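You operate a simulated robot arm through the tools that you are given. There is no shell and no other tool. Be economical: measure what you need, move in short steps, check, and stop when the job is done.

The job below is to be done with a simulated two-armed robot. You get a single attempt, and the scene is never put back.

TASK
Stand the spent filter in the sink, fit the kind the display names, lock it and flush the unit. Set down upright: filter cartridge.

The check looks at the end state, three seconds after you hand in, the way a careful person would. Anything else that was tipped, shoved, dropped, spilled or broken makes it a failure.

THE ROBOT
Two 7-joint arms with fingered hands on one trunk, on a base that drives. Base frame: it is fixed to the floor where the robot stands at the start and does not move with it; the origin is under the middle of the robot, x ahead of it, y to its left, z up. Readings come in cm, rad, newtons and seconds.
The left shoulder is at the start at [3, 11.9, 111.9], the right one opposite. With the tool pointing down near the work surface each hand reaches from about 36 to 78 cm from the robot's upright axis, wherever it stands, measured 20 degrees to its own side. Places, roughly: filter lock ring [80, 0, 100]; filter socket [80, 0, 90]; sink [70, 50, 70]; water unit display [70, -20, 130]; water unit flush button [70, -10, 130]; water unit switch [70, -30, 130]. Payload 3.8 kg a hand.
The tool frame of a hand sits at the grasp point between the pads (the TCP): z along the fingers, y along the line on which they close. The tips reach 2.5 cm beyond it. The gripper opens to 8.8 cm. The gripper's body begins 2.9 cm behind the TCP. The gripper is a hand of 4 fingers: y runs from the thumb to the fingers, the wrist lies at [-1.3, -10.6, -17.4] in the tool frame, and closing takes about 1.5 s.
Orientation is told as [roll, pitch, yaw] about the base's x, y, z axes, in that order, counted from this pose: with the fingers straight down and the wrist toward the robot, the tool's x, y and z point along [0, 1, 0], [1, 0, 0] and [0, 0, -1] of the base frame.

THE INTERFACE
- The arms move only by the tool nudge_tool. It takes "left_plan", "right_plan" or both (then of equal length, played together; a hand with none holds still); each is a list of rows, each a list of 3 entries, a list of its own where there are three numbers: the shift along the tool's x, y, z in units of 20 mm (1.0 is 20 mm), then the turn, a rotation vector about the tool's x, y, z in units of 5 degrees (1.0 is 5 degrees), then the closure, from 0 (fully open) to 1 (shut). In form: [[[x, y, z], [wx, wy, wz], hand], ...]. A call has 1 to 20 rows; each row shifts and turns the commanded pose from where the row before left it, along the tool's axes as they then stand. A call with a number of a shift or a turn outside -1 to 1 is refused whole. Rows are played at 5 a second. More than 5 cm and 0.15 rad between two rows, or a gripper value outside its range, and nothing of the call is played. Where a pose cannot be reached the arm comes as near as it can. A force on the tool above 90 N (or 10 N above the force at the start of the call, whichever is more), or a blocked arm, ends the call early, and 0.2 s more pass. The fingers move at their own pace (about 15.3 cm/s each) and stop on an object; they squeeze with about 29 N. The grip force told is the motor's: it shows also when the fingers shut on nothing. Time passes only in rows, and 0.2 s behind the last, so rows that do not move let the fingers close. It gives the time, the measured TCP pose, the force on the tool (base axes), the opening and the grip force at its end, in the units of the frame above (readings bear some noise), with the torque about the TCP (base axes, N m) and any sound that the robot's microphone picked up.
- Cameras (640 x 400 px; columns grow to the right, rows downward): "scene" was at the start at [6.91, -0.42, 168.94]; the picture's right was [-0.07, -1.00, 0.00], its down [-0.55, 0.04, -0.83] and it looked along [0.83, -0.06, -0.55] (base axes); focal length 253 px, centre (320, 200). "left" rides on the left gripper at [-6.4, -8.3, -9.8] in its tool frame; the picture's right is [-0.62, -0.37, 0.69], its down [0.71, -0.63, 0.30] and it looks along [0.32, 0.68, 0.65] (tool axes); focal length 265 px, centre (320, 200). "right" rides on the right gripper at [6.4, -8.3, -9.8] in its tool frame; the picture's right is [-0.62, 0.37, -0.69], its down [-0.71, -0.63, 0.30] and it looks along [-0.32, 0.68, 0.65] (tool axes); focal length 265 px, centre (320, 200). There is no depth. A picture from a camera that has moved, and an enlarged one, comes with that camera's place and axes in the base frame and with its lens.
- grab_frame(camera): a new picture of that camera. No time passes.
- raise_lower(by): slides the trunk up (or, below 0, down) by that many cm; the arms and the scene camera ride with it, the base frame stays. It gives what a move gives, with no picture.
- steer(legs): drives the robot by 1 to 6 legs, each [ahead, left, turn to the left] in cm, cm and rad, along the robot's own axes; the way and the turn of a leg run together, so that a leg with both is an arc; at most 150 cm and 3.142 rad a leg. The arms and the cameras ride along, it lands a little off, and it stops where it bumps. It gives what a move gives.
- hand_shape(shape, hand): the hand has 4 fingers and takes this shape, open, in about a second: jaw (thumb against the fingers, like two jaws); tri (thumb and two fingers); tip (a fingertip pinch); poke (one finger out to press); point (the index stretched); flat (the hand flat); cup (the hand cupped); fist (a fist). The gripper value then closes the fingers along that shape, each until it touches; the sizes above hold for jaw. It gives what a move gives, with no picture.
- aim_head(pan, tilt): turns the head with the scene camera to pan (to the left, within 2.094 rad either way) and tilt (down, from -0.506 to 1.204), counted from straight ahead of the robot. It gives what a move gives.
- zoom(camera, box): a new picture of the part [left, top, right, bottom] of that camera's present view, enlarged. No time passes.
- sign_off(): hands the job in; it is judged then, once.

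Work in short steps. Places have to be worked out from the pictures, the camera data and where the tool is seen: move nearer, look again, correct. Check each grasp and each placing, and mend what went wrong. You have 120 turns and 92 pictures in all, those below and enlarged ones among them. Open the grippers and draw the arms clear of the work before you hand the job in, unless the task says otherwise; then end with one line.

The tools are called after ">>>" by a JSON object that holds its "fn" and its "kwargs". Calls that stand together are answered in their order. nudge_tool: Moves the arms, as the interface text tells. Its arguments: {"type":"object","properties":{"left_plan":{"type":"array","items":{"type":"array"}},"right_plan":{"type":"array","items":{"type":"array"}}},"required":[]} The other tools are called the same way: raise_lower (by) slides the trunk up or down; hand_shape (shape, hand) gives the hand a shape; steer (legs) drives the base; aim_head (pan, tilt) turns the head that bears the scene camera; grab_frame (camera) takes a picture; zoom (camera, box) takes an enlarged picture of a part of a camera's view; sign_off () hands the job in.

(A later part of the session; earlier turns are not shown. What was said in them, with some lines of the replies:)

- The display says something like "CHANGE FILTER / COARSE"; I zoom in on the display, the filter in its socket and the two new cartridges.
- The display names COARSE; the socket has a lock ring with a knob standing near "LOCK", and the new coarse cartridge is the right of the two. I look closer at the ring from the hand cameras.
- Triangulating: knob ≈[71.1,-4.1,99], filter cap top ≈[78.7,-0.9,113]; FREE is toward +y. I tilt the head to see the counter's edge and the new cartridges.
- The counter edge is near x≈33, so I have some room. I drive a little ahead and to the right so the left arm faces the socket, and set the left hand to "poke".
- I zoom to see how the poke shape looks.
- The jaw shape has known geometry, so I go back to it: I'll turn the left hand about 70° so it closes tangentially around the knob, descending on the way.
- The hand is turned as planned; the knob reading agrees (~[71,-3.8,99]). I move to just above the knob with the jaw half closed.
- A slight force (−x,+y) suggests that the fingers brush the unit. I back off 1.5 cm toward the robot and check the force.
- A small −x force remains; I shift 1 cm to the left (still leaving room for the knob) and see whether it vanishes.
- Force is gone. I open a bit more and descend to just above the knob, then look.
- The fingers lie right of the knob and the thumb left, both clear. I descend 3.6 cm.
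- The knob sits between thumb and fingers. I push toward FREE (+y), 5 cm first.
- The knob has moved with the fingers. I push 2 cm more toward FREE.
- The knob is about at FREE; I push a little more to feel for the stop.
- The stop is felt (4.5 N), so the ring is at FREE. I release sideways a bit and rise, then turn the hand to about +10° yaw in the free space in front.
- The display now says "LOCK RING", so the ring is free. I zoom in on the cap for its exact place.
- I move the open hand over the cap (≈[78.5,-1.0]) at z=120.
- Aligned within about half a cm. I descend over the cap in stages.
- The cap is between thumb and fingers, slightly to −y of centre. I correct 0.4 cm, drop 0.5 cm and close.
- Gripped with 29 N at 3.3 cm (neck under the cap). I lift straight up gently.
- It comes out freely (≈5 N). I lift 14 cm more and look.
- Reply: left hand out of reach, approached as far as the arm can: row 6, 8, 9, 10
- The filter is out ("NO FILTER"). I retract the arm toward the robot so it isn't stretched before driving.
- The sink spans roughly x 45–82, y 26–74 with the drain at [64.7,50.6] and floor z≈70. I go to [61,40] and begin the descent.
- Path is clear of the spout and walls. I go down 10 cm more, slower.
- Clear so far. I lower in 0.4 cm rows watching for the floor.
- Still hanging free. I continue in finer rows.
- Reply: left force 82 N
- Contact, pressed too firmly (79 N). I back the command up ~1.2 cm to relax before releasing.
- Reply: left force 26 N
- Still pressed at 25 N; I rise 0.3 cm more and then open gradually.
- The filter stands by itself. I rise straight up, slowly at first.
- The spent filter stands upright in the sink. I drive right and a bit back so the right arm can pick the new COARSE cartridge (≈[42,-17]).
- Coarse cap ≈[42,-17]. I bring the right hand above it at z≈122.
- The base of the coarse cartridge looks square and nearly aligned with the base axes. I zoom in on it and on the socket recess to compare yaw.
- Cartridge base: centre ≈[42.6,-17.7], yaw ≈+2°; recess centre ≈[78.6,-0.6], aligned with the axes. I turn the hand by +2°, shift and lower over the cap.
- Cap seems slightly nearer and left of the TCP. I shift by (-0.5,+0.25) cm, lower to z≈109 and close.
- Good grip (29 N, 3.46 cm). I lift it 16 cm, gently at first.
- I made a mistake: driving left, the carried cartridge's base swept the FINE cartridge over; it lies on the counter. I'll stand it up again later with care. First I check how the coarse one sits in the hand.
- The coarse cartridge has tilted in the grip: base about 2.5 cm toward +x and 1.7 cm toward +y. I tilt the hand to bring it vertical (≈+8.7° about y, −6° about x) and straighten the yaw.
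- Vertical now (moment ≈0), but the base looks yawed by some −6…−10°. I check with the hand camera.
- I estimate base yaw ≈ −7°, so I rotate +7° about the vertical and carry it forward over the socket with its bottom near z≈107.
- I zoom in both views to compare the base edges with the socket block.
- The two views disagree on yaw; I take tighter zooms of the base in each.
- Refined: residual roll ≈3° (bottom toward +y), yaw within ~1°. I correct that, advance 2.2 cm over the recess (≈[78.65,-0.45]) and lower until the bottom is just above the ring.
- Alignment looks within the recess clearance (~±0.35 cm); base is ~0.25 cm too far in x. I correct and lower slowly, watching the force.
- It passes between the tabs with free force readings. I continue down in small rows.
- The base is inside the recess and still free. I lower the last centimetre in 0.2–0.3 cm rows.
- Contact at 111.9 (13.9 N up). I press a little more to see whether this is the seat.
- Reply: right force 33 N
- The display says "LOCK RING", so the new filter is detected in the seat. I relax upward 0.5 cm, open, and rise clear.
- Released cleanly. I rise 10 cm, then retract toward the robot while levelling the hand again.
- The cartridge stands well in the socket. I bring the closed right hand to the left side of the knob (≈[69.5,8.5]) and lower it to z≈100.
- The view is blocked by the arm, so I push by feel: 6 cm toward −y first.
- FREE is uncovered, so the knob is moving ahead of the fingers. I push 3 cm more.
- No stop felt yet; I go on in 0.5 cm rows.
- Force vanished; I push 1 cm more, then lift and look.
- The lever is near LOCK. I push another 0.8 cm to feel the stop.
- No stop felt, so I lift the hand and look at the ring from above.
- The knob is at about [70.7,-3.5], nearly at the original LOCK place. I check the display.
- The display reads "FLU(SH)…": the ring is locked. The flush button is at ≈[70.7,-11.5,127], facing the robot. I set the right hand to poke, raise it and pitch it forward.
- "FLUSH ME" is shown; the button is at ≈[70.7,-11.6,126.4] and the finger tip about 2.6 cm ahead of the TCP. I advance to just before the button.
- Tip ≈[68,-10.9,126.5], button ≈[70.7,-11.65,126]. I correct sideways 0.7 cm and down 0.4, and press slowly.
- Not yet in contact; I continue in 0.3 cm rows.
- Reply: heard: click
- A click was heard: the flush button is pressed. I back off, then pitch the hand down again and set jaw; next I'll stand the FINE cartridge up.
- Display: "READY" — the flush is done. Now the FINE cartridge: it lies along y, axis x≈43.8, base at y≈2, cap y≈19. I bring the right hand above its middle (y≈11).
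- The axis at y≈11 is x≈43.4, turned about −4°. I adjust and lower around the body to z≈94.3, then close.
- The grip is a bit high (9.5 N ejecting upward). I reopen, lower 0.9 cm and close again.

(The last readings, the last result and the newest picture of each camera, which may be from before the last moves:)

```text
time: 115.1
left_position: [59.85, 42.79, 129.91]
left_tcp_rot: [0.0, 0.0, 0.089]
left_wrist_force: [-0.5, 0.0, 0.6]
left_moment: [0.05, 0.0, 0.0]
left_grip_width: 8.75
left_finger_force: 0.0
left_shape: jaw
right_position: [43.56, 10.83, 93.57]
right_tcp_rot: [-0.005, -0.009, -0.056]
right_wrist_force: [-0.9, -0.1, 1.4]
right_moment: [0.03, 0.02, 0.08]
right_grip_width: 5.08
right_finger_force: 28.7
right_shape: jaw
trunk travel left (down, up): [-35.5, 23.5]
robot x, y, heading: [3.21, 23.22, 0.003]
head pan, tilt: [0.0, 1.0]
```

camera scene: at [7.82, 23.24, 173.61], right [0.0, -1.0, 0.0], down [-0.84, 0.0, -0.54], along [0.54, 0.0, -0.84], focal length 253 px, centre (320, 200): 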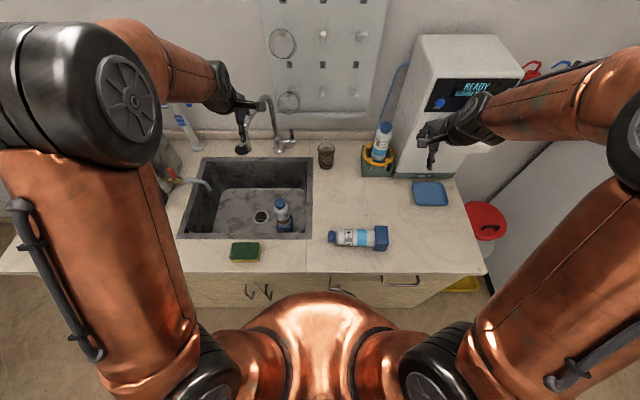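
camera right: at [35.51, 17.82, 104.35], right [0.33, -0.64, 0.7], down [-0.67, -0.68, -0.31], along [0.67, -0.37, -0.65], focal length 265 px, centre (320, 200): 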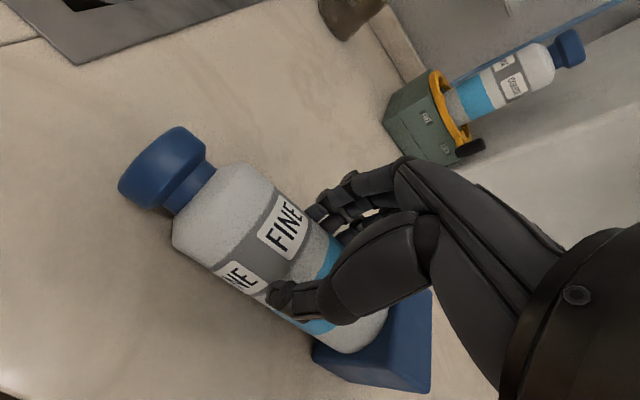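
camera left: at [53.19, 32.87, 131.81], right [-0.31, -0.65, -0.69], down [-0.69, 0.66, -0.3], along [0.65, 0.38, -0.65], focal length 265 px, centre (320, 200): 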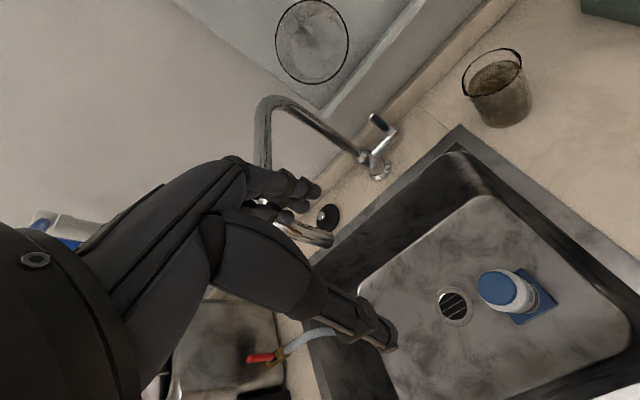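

Now a proper grip (5.1 cm, no ejecting force). I lift 20 cm and start rolling the hand so that the cap comes up.

>>> {"fn": "nudge_tool", "kwargs": {"right_plan": [[[0, 0, -0.3], [0, 0, 0], 1], [[0, 0, -0.7], [0, 0, 0], 1], [[0, 0, -1], [0, 0, 0], 1], [[0, 0, -1], [0, 0, 0], 1], [[0, 0, -1], [0, 0, 0], 1], [[0, 0, -1], [0, 0, 0], 1], [[0, 0, -1], [0, 0, 0], 1], [[0, 0, -1], [0, 0, 0], 1], [[0, 0, -1], [0, 0, 0], 1], [[0, 0, -1], [0, 0, 0], 1], [[0, 0, -1], [0, 0, 0], 1]]}}

>>> {"fn": "nudge_tool", "kwargs": {"right_plan": [[[0, 0, 0], [0, 1, 0], 1], [[0, 0, 0], [0, 1, 0], 1], [[0, 0, 0], [0, 1, 0], 1], [[0, 0, 0], [0, 1, 0], 1], [[0, 0, 0], [0, 1, 0], 1], [[0, 0, 0], [0, 1, 0], 1], [[0, 0, 0], [0, 1, 0], 1], [[0, 0, 0], [0, 1, 0], 1], [[0, 0, 0], [0, 1, 0], 1], [[0, 0, 0], [0, 1, 0], 1], [[0, 0, 0], [0, 1, 0], 1], [[0, 0, 0], [0, 1, 0], 1], [[0, 0, 0], [0, 1, 0], 1], [[0, 0, 0], [0, 1, 0], 1], [[0, 0, 0], [0, 1, 0], 1], [[0, 0, 0], [0, 1, 0], 1], [[0, 0, 0], [0, 1, 0], 1], [[0, 0, 0], [0, 1, 0], 1], [[0, 0, 0], [0, 0.4, 0], 1]]}}

>>> {"fn": "grab_frame", "kwargs": {"camera": "scene"}}

```text
time: 117.5
left_position: [59.79, 42.55, 129.96]
left_tcp_rot: [0.0, 0.0, 0.089]
left_wrist_force: [-0.6, 0.6, 0.6]
left_moment: [0.02, 0.02, 0.02]
left_grip_width: 8.76
left_finger_force: 0.1
left_shape: jaw
right_position: [43.31, 10.75, 113.54]
right_tcp_rot: [-0.006, -0.006, -0.054]
right_wrist_force: [1.0, 0.3, -3.9]
right_moment: [0.12, 0.0, -0.04]
right_grip_width: 4.79
right_finger_force: 28.8
right_shape: jaw
trunk travel left (down, up): [-35.5, 23.5]
robot x, y, heading: [2.63, 22.87, -0.002]
head pan, tilt: [0.0, 1.0]
```

```text
time: 121.5
left_position: [59.92, 42.57, 129.95]
left_tcp_rot: [-0.001, -0.001, 0.087]
left_wrist_force: [-0.2, 0.4, 0.8]
left_moment: [0.01, 0.03, 0.0]
left_grip_width: 8.76
left_finger_force: 0.0
left_shape: jaw
right_position: [43.4, 10.89, 113.71]
right_tcp_rot: [1.602, -0.007, -0.056]
right_wrist_force: [-0.4, -0.2, -4.6]
right_moment: [-0.23, 0.03, -0.02]
right_grip_width: 4.82
right_finger_force: 28.7
right_shape: jaw
trunk travel left (down, up): [-35.5, 23.5]
robot x, y, heading: [2.82, 23.03, 0.002]
head pan, tilt: [0.0, 1.0]
```

```text
4 pictures are left
camera scene: at [7.89, 23.09, 173.61], right [0.0, -1.0, 0.0], down [-0.84, 0.0, -0.54], along [0.54, 0.0, -0.84], focal length 253 px, centre (320, 200)
```

scene: 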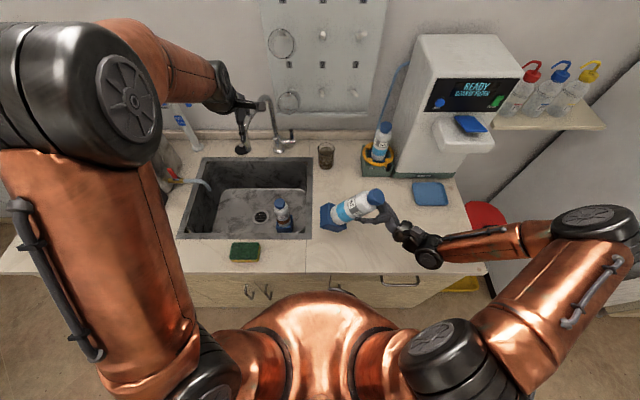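

During the lift the bottle pivoted base-down by itself in the grip, so my roll overshot by ≈48° (moment −0.23 agrees). I roll back until the moment about x vanishes.

>>> {"fn": "nudge_tool", "kwargs": {"right_plan": [[[0, 0, 0], [0, -1, 0], 1], [[0, 0, 0], [0, -1, 0], 1], [[0, 0, 0], [0, -1, 0], 1], [[0, 0, 0], [0, -1, 0], 1], [[0, 0, 0], [0, -1, 0], 1], [[0, 0, 0], [0, -1, 0], 1], [[0, 0, 0], [0, -1, 0], 1], [[0, 0, 0], [0, -1, 0], 1], [[0, 0, 0], [0, -1, 0], 1], [[0, 0, 0], [0, 0, 0], 1], [[0, 0, 0], [0, 0, 0], 1]]}}

```text
time: 123.9
left_position: [59.86, 42.72, 129.87]
left_tcp_rot: [0.0, 0.001, 0.087]
left_wrist_force: [0.0, -0.2, 0.0]
left_moment: [-0.02, 0.0, -0.03]
left_grip_width: 8.79
left_finger_force: 0.0
left_shape: jaw
right_position: [43.4, 10.91, 113.51]
right_tcp_rot: [0.817, -0.01, -0.056]
right_wrist_force: [0.4, 0.6, -3.8]
right_moment: [-0.08, 0.04, 0.0]
right_grip_width: 4.85
right_finger_force: 28.7
right_shape: jaw
trunk travel left (down, up): [-35.5, 23.5]
robot x, y, heading: [2.89, 22.66, 0.003]
head pan, tilt: [0.0, 1.0]
```

The moment suggests ≈15° remaining; I roll back 15° more and check with a zoom.

>>> {"fn": "nudge_tool", "kwargs": {"right_plan": [[[0, 0, 0], [0, -1, 0], 1], [[0, 0, 0], [0, -1, 0], 1], [[0, 0, 0], [0, -1, 0], 1], [[0, 0, 0], [0, 0, 0], 1], [[0, 0, 0], [0, 0, 0], 1]]}}

>>> {"fn": "zoom", "kwargs": {"camera": "scene", "box": [300, 150, 430, 260]}}

```text
time: 125.1
left_position: [59.9, 42.75, 129.79]
left_tcp_rot: [0.001, -0.001, 0.087]
left_wrist_force: [-0.3, 0.0, 0.6]
left_moment: [-0.01, -0.01, 0.04]
left_grip_width: 8.75
left_finger_force: 0.0
left_shape: jaw
right_position: [43.38, 10.89, 113.6]
right_tcp_rot: [0.553, -0.008, -0.055]
right_wrist_force: [0.1, 0.8, -4.0]
right_moment: [0.01, 0.05, 0.0]
right_grip_width: 4.82
right_finger_force: 28.7
right_shape: jaw
trunk travel left (down, up): [-35.5, 23.5]
robot x, y, heading: [3.22, 22.82, 0.002]
head pan, tilt: [0.0, 1.0]
```

```text
3.64 times, centred on (365, 205) of scene
camera zoom: at [7.89, 23.1, 173.61], right [0.0, -1.0, 0.0], down [-0.84, 0.0, -0.54], along [0.54, 0.0, -0.84], focal length 921 px, centre (156, 182)
```

zoom: 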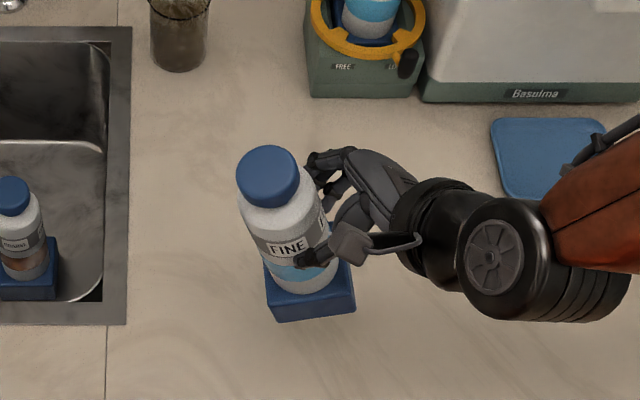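

The bottle now leans ≈17° toward +y, so vertical is at roll ≈0.85. I turn +17°, then drive right 18.5 cm to bring it over its original place (nothing stands in that path; bottom ≈100).

>>> {"fn": "nudge_tool", "kwargs": {"right_plan": [[[0, 0, 0], [0, 0.85, 0], 1], [[0, 0, 0], [0, 0.85, 0], 1], [[0, 0, 0], [0, 0.85, 0], 1], [[0, 0, 0], [0, 0.85, 0], 1], [[0, 0, 0], [0, 0, 0], 1]]}}

>>> {"fn": "steer", "kwargs": {"legs": [[0, -18.5, 0]]}}

>>> {"fn": "zoom", "kwargs": {"camera": "scene", "box": [280, 140, 440, 260]}}

```text
time: 126.3
left_position: [59.84, 42.69, 129.92]
left_tcp_rot: [0.0, 0.001, 0.086]
left_wrist_force: [0.3, 0.5, -0.2]
left_moment: [0.01, 0.0, 0.01]
left_grip_width: 8.77
left_finger_force: 0.0
left_shape: jaw
right_position: [43.29, 10.8, 113.55]
right_tcp_rot: [0.851, -0.01, -0.056]
right_wrist_force: [-0.8, -0.5, -4.3]
right_moment: [-0.11, 0.02, -0.02]
right_grip_width: 4.82
right_finger_force: 28.4
right_shape: jaw
trunk travel left (down, up): [-35.5, 23.5]
robot x, y, heading: [2.54, 22.81, 0.002]
head pan, tilt: [0.0, 1.0]
```

```text
time: 127.9
left_position: [59.98, 23.64, 129.97]
left_tcp_rot: [0.0, 0.001, 0.085]
left_wrist_force: [-0.9, 0.7, 0.0]
left_moment: [0.0, -0.02, 0.01]
left_grip_width: 8.77
left_finger_force: 0.1
left_shape: jaw
right_position: [43.35, -8.25, 113.64]
right_tcp_rot: [0.851, -0.008, -0.057]
right_wrist_force: [0.4, 0.4, -4.4]
right_moment: [-0.1, 0.02, -0.01]
right_grip_width: 4.83
right_finger_force: 28.6
right_shape: jaw
trunk travel left (down, up): [-35.5, 23.5]
robot x, y, heading: [2.95, 4.2, 0.001]
head pan, tilt: [0.0, 1.0]
```

```text
3.33 times, centred on (360, 200) of scene
camera zoom: at [7.88, 4.22, 173.61], right [0.0, -1.0, 0.0], down [-0.84, 0.0, -0.54], along [0.54, 0.0, -0.84], focal length 844 px, centre (187, 200)
```

zoom: 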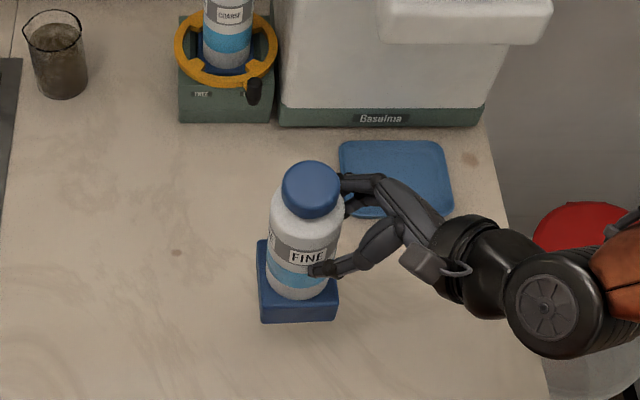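

Nearly vertical (≈2.5° lean to +y), axis y≈-6.0. I correct the lean, shift +0.9 cm in y and lower 9.5 cm toward the counter.

>>> {"fn": "nudge_tool", "kwargs": {"right_plan": [[[0, 0, 0], [0, 0.5, 0], 1], [[-0.415, 0, 0.43], [0, 0, 0], 1], [[-0.415, 0, 0.43], [0, 0, 0], 1], [[-0.415, 0, 0.43], [0, 0, 0], 1], [[-0.415, 0, 0.43], [0, 0, 0], 1], [[-0.415, 0, 0.43], [0, 0, 0], 1], [[-0.415, 0, 0.43], [0, 0, 0], 1], [[-0.415, 0, 0.43], [0, 0, 0], 1], [[-0.415, 0, 0.43], [0, 0, 0], 1], [[0, 0, 0], [0, 0, 0], 1]]}}

```text
time: 130.1
left_position: [60.07, 23.65, 129.88]
left_tcp_rot: [0.0, 0.001, 0.085]
left_wrist_force: [-0.6, 0.6, 0.3]
left_moment: [-0.01, 0.0, -0.03]
left_grip_width: 8.78
left_finger_force: 0.0
left_shape: jaw
right_position: [43.44, -6.74, 103.95]
right_tcp_rot: [0.893, -0.008, -0.058]
right_wrist_force: [0.2, 0.1, -4.6]
right_moment: [-0.1, 0.01, -0.02]
right_grip_width: 4.83
right_finger_force: 29.0
right_shape: jaw
trunk travel left (down, up): [-35.5, 23.5]
robot x, y, heading: [2.56, 4.16, -0.003]
head pan, tilt: [0.0, 1.0]
```

Still free. I lower in 0.2 cm rows to find the counter.

>>> {"fn": "nudge_tool", "kwargs": {"right_plan": [[[-0.078, 0, 0.063], [0, 0, 0], 1], [[-0.078, 0, 0.063], [0, 0, 0], 1], [[-0.078, 0, 0.063], [0, 0, 0], 1], [[-0.078, 0, 0.063], [0, 0, 0], 1], [[0, 0, 0], [0, 0, 0], 1]]}}

```text
time: 131.3
left_position: [59.99, 23.76, 129.96]
left_tcp_rot: [0.001, 0.0, 0.084]
left_wrist_force: [-0.6, -0.7, -0.4]
left_moment: [0.0, 0.03, -0.02]
left_grip_width: 8.77
left_finger_force: 0.0
left_shape: jaw
right_position: [43.58, -6.83, 103.17]
right_tcp_rot: [0.894, -0.009, -0.057]
right_wrist_force: [0.6, -0.4, -3.1]
right_moment: [-0.07, 0.06, 0.04]
right_grip_width: 4.81
right_finger_force: 29.4
right_shape: jaw
trunk travel left (down, up): [-35.5, 23.5]
robot x, y, heading: [2.9, 4.11, -0.004]
head pan, tilt: [0.0, 1.0]
```

Maybe just starting to touch (force −3.1). Three more fine rows.

>>> {"fn": "nudge_tool", "kwargs": {"right_plan": [[[-0.078, 0, 0.063], [0, 0, 0], 1], [[-0.078, 0, 0.063], [0, 0, 0], 1], [[0, 0, 0], [0, 0, 0], 1]]}}

```text
time: 132.1
left_position: [59.96, 23.61, 129.8]
left_tcp_rot: [0.001, 0.0, 0.085]
left_wrist_force: [0.0, 0.4, -0.3]
left_moment: [0.01, -0.02, 0.0]
left_grip_width: 8.77
left_finger_force: 0.0
left_shape: jaw
right_position: [43.57, -6.86, 102.87]
right_tcp_rot: [0.893, -0.008, -0.057]
right_wrist_force: [0.2, -0.3, -3.6]
right_moment: [-0.12, 0.0, 0.01]
right_grip_width: 4.83
right_finger_force: 29.3
right_shape: jaw
trunk travel left (down, up): [-35.5, 23.5]
robot x, y, heading: [3.12, 4.08, -0.004]
head pan, tilt: [0.0, 1.0]
```

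>>> {"fn": "nudge_tool", "kwargs": {"right_plan": [[[-0.078, 0, 0.063], [0, 0, 0], 1], [[-0.078, 0, 0.063], [0, 0, 0], 1], [[0, 0, 0], [0, 0, 0], 1]]}}

```text
time: 132.9
left_position: [59.92, 23.68, 129.87]
left_tcp_rot: [-0.001, 0.0, 0.085]
left_wrist_force: [0.4, 0.2, -0.1]
left_moment: [0.0, 0.04, 0.02]
left_grip_width: 8.79
left_finger_force: 0.1
left_shape: jaw
right_position: [43.63, -6.8, 102.35]
right_tcp_rot: [0.895, -0.009, -0.058]
right_wrist_force: [-0.1, 0.0, -4.6]
right_moment: [-0.1, 0.05, -0.01]
right_grip_width: 4.84
right_finger_force: 29.3
right_shape: jaw
trunk travel left (down, up): [-35.5, 23.5]
robot x, y, heading: [2.94, 4.04, -0.004]
head pan, tilt: [0.0, 1.0]
```

>>> {"fn": "nudge_tool", "kwargs": {"right_plan": [[[-0.078, 0, 0.063], [0, 0, 0], 1], [[-0.078, 0, 0.063], [0, 0, 0], 1], [[0, 0, 0], [0, 0, 0], 1]]}}

```text
time: 133.7
left_position: [59.96, 23.65, 129.85]
left_tcp_rot: [0.001, 0.001, 0.084]
left_wrist_force: [-0.7, 0.3, 0.1]
left_moment: [0.0, 0.01, 0.0]
left_grip_width: 8.75
left_finger_force: 0.1
left_shape: jaw
right_position: [43.59, -6.78, 102.06]
right_tcp_rot: [0.893, -0.008, -0.057]
right_wrist_force: [0.5, 0.4, -4.1]
right_moment: [-0.11, 0.0, -0.01]
right_grip_width: 4.86
right_finger_force: 28.8
right_shape: jaw
trunk travel left (down, up): [-35.5, 23.5]
robot x, y, heading: [2.53, 3.74, -0.003]
head pan, tilt: [0.0, 1.0]
```

Still free; four more rows.

>>> {"fn": "nudge_tool", "kwargs": {"right_plan": [[[-0.078, 0, 0.063], [0, 0, 0], 1], [[-0.078, 0, 0.063], [0, 0, 0], 1], [[-0.078, 0, 0.063], [0, 0, 0], 1], [[0, 0, 0], [0, 0, 0], 1]]}}

```text
time: 134.7
left_position: [59.95, 23.66, 129.98]
left_tcp_rot: [-0.001, 0.001, 0.086]
left_wrist_force: [0.4, 0.5, -0.3]
left_moment: [0.02, 0.02, -0.02]
left_grip_width: 8.78
left_finger_force: 0.1
left_shape: jaw
right_position: [43.54, -6.91, 101.37]
right_tcp_rot: [0.894, -0.007, -0.059]
right_wrist_force: [-0.3, 0.3, -4.4]
right_moment: [-0.09, 0.01, 0.01]
right_grip_width: 4.85
right_finger_force: 28.7
right_shape: jaw
trunk travel left (down, up): [-35.5, 23.5]
robot x, y, heading: [2.67, 3.97, 0.003]
head pan, tilt: [0.0, 1.0]
```

>>> {"fn": "nudge_tool", "kwargs": {"right_plan": [[[-0.078, 0, 0.063], [0, 0, 0], 1], [[-0.078, 0, 0.063], [0, 0, 0], 1], [[-0.078, 0, 0.063], [0, 0, 0], 1], [[0, 0, 0], [0, 0, 0], 1]]}}

```text
time: 135.7
left_position: [59.9, 23.7, 129.95]
left_tcp_rot: [0.0, -0.001, 0.086]
left_wrist_force: [-0.1, -1.2, 0.5]
left_moment: [-0.01, -0.03, 0.02]
left_grip_width: 8.76
left_finger_force: 0.0
left_shape: jaw
right_position: [43.45, -6.79, 100.8]
right_tcp_rot: [0.896, -0.01, -0.057]
right_wrist_force: [0.8, -1.2, 0.3]
right_moment: [-0.04, 0.05, -0.03]
right_grip_width: 4.83
right_finger_force: 29.2
right_shape: jaw
trunk travel left (down, up): [-35.5, 23.5]
robot x, y, heading: [2.88, 3.82, -0.002]
head pan, tilt: [0.0, 1.0]
```

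Contact (force now ≈0). One more row to seat it flat, then a look before releasing.

>>> {"fn": "nudge_tool", "kwargs": {"right_plan": [[[-0.078, 0, 0.063], [0, 0, 0], 1], [[0, 0, 0], [0, 0, 0], 1]]}}

>>> {"fn": "zoom", "kwargs": {"camera": "scene", "box": [290, 150, 430, 270]}}

```text
time: 136.3
left_position: [59.95, 23.62, 129.8]
left_tcp_rot: [0.0, -0.001, 0.084]
left_wrist_force: [-0.4, 0.2, -1.1]
left_moment: [0.03, -0.01, 0.05]
left_grip_width: 8.75
left_finger_force: 0.0
left_shape: jaw
right_position: [43.6, -6.81, 100.62]
right_tcp_rot: [0.896, -0.01, -0.058]
right_wrist_force: [0.7, -2.0, 5.3]
right_moment: [0.03, -0.02, -0.02]
right_grip_width: 4.87
right_finger_force: 28.8
right_shape: jaw
trunk travel left (down, up): [-35.5, 23.5]
robot x, y, heading: [2.71, 4.18, -0.002]
head pan, tilt: [0.0, 1.0]
```

```text
3.33 times, centred on (360, 210) of scene
camera zoom: at [7.85, 4.28, 173.62], right [0.0, -1.0, 0.0], down [-0.84, 0.0, -0.54], along [0.54, 0.0, -0.84], focal length 844 px, centre (187, 167)
```

zoom: 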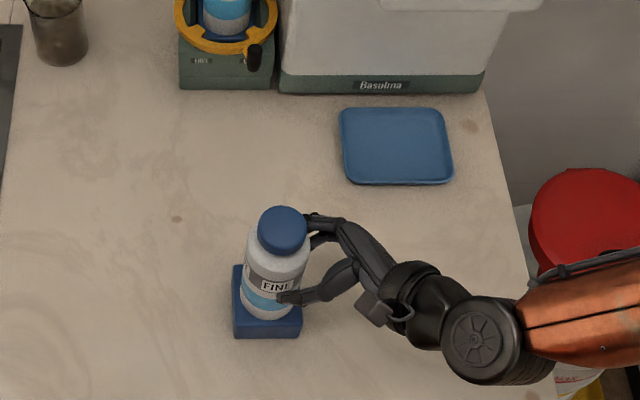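

The bottle is vertical and stands with its base flat at about its original place. I open gradually and draw back along the hand's axis.

>>> {"fn": "nudge_tool", "kwargs": {"right_plan": [[[0, 0, 0], [0, 0, 0], 0.8], [[0, 0, 0], [0, 0, 0], 0.6], [[0, 0, 0], [0, 0, 0], 0.4], [[0, 0, 0], [0, 0, 0], 0.2], [[0, 0, 0], [0, 0, 0], 0], [[0, 0, 0], [0, 0, 0], 0], [[0, 0, 0], [0, 0, 0], 0], [[0, 0, -0.2], [0, 0, 0], 0], [[0, 0, -0.3], [0, 0, 0], 0], [[0, 0, -0.5], [0, 0, 0], 0], [[0, 0, -0.7], [0, 0, 0], 0], [[0, 0, -1], [0, 0, 0], 0], [[0, 0, -1], [0, 0, 0], 0], [[0, 0, -1], [0, 0, 0], 0], [[0, 0, -1], [0, 0, 0], 0], [[0, 0, -1], [0, 0, 0], 0], [[0, 0, -1], [0, 0, 0], 0]]}}

>>> {"fn": "grab_frame", "kwargs": {"camera": "scene"}}

```text
time: 139.9
left_position: [59.86, 23.69, 129.85]
left_tcp_rot: [0.0, 0.0, 0.086]
left_wrist_force: [0.3, -0.1, 0.7]
left_moment: [0.03, 0.02, 0.0]
left_grip_width: 8.78
left_finger_force: 0.1
left_shape: jaw
right_position: [42.75, -18.74, 110.29]
right_tcp_rot: [0.894, -0.009, -0.058]
right_wrist_force: [-0.6, -0.7, -0.3]
right_moment: [-0.04, -0.01, -0.03]
right_grip_width: 8.78
right_finger_force: 0.1
right_shape: jaw
trunk travel left (down, up): [-35.5, 23.5]
robot x, y, heading: [2.88, 4.3, -0.001]
head pan, tilt: [0.0, 1.0]
```

```text
0 pictures are left
camera scene: at [7.83, 4.34, 173.61], right [0.0, -1.0, 0.0], down [-0.84, 0.0, -0.54], along [0.54, 0.0, -0.84], focal length 253 px, centre (320, 200)
```

scene: 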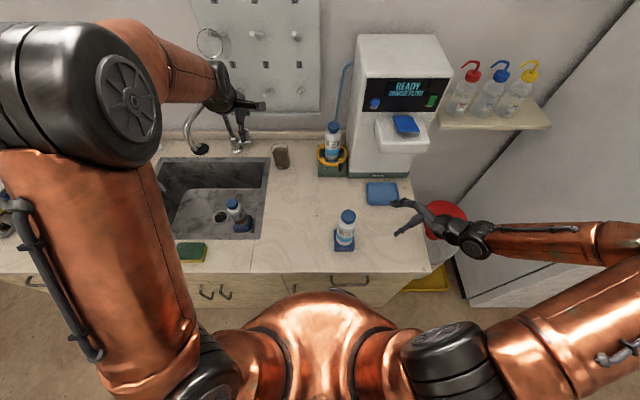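

All three cartridges stand upright and the display reads READY. I raise the right hand a bit further clear, then hand in.

>>> {"fn": "nudge_tool", "kwargs": {"right_plan": [[[0.78, 0, -0.63], [0, 0, 0], 0], [[0.78, 0, -0.63], [0, 0, 0], 0], [[0.78, 0, -0.63], [0, 0, 0], 0], [[0.78, 0, -0.63], [0, 0, 0], 0], [[0.78, 0, -0.63], [0, 0, 0], 0]]}}

>>> {"fn": "sign_off", "kwargs": {}}

```text
time: 141.1
left_position: [59.93, 23.74, 129.99]
left_tcp_rot: [-0.001, 0.0, 0.085]
left_wrist_force: [0.3, -0.8, -0.8]
left_moment: [-0.02, -0.01, 0.02]
left_grip_width: 8.78
left_finger_force: 0.1
left_shape: jaw
right_position: [42.53, -18.73, 120.2]
right_tcp_rot: [0.894, -0.008, -0.058]
right_wrist_force: [0.5, 0.2, 0.4]
right_moment: [0.04, 0.0, 0.0]
right_grip_width: 8.8
right_finger_force: 0.0
right_shape: jaw
trunk travel left (down, up): [-35.5, 23.5]
robot x, y, heading: [2.69, 4.1, -0.006]
head pan, tilt: [0.0, 1.0]
```

```text
The job is handed in.
```

The spent filter stands upright in the sink, and the new COARSE filter is fitted, locked and flushed, with the display reading READY. On the way I knocked over the FINE cartridge; I stood it back up within about 1 cm of where it was.
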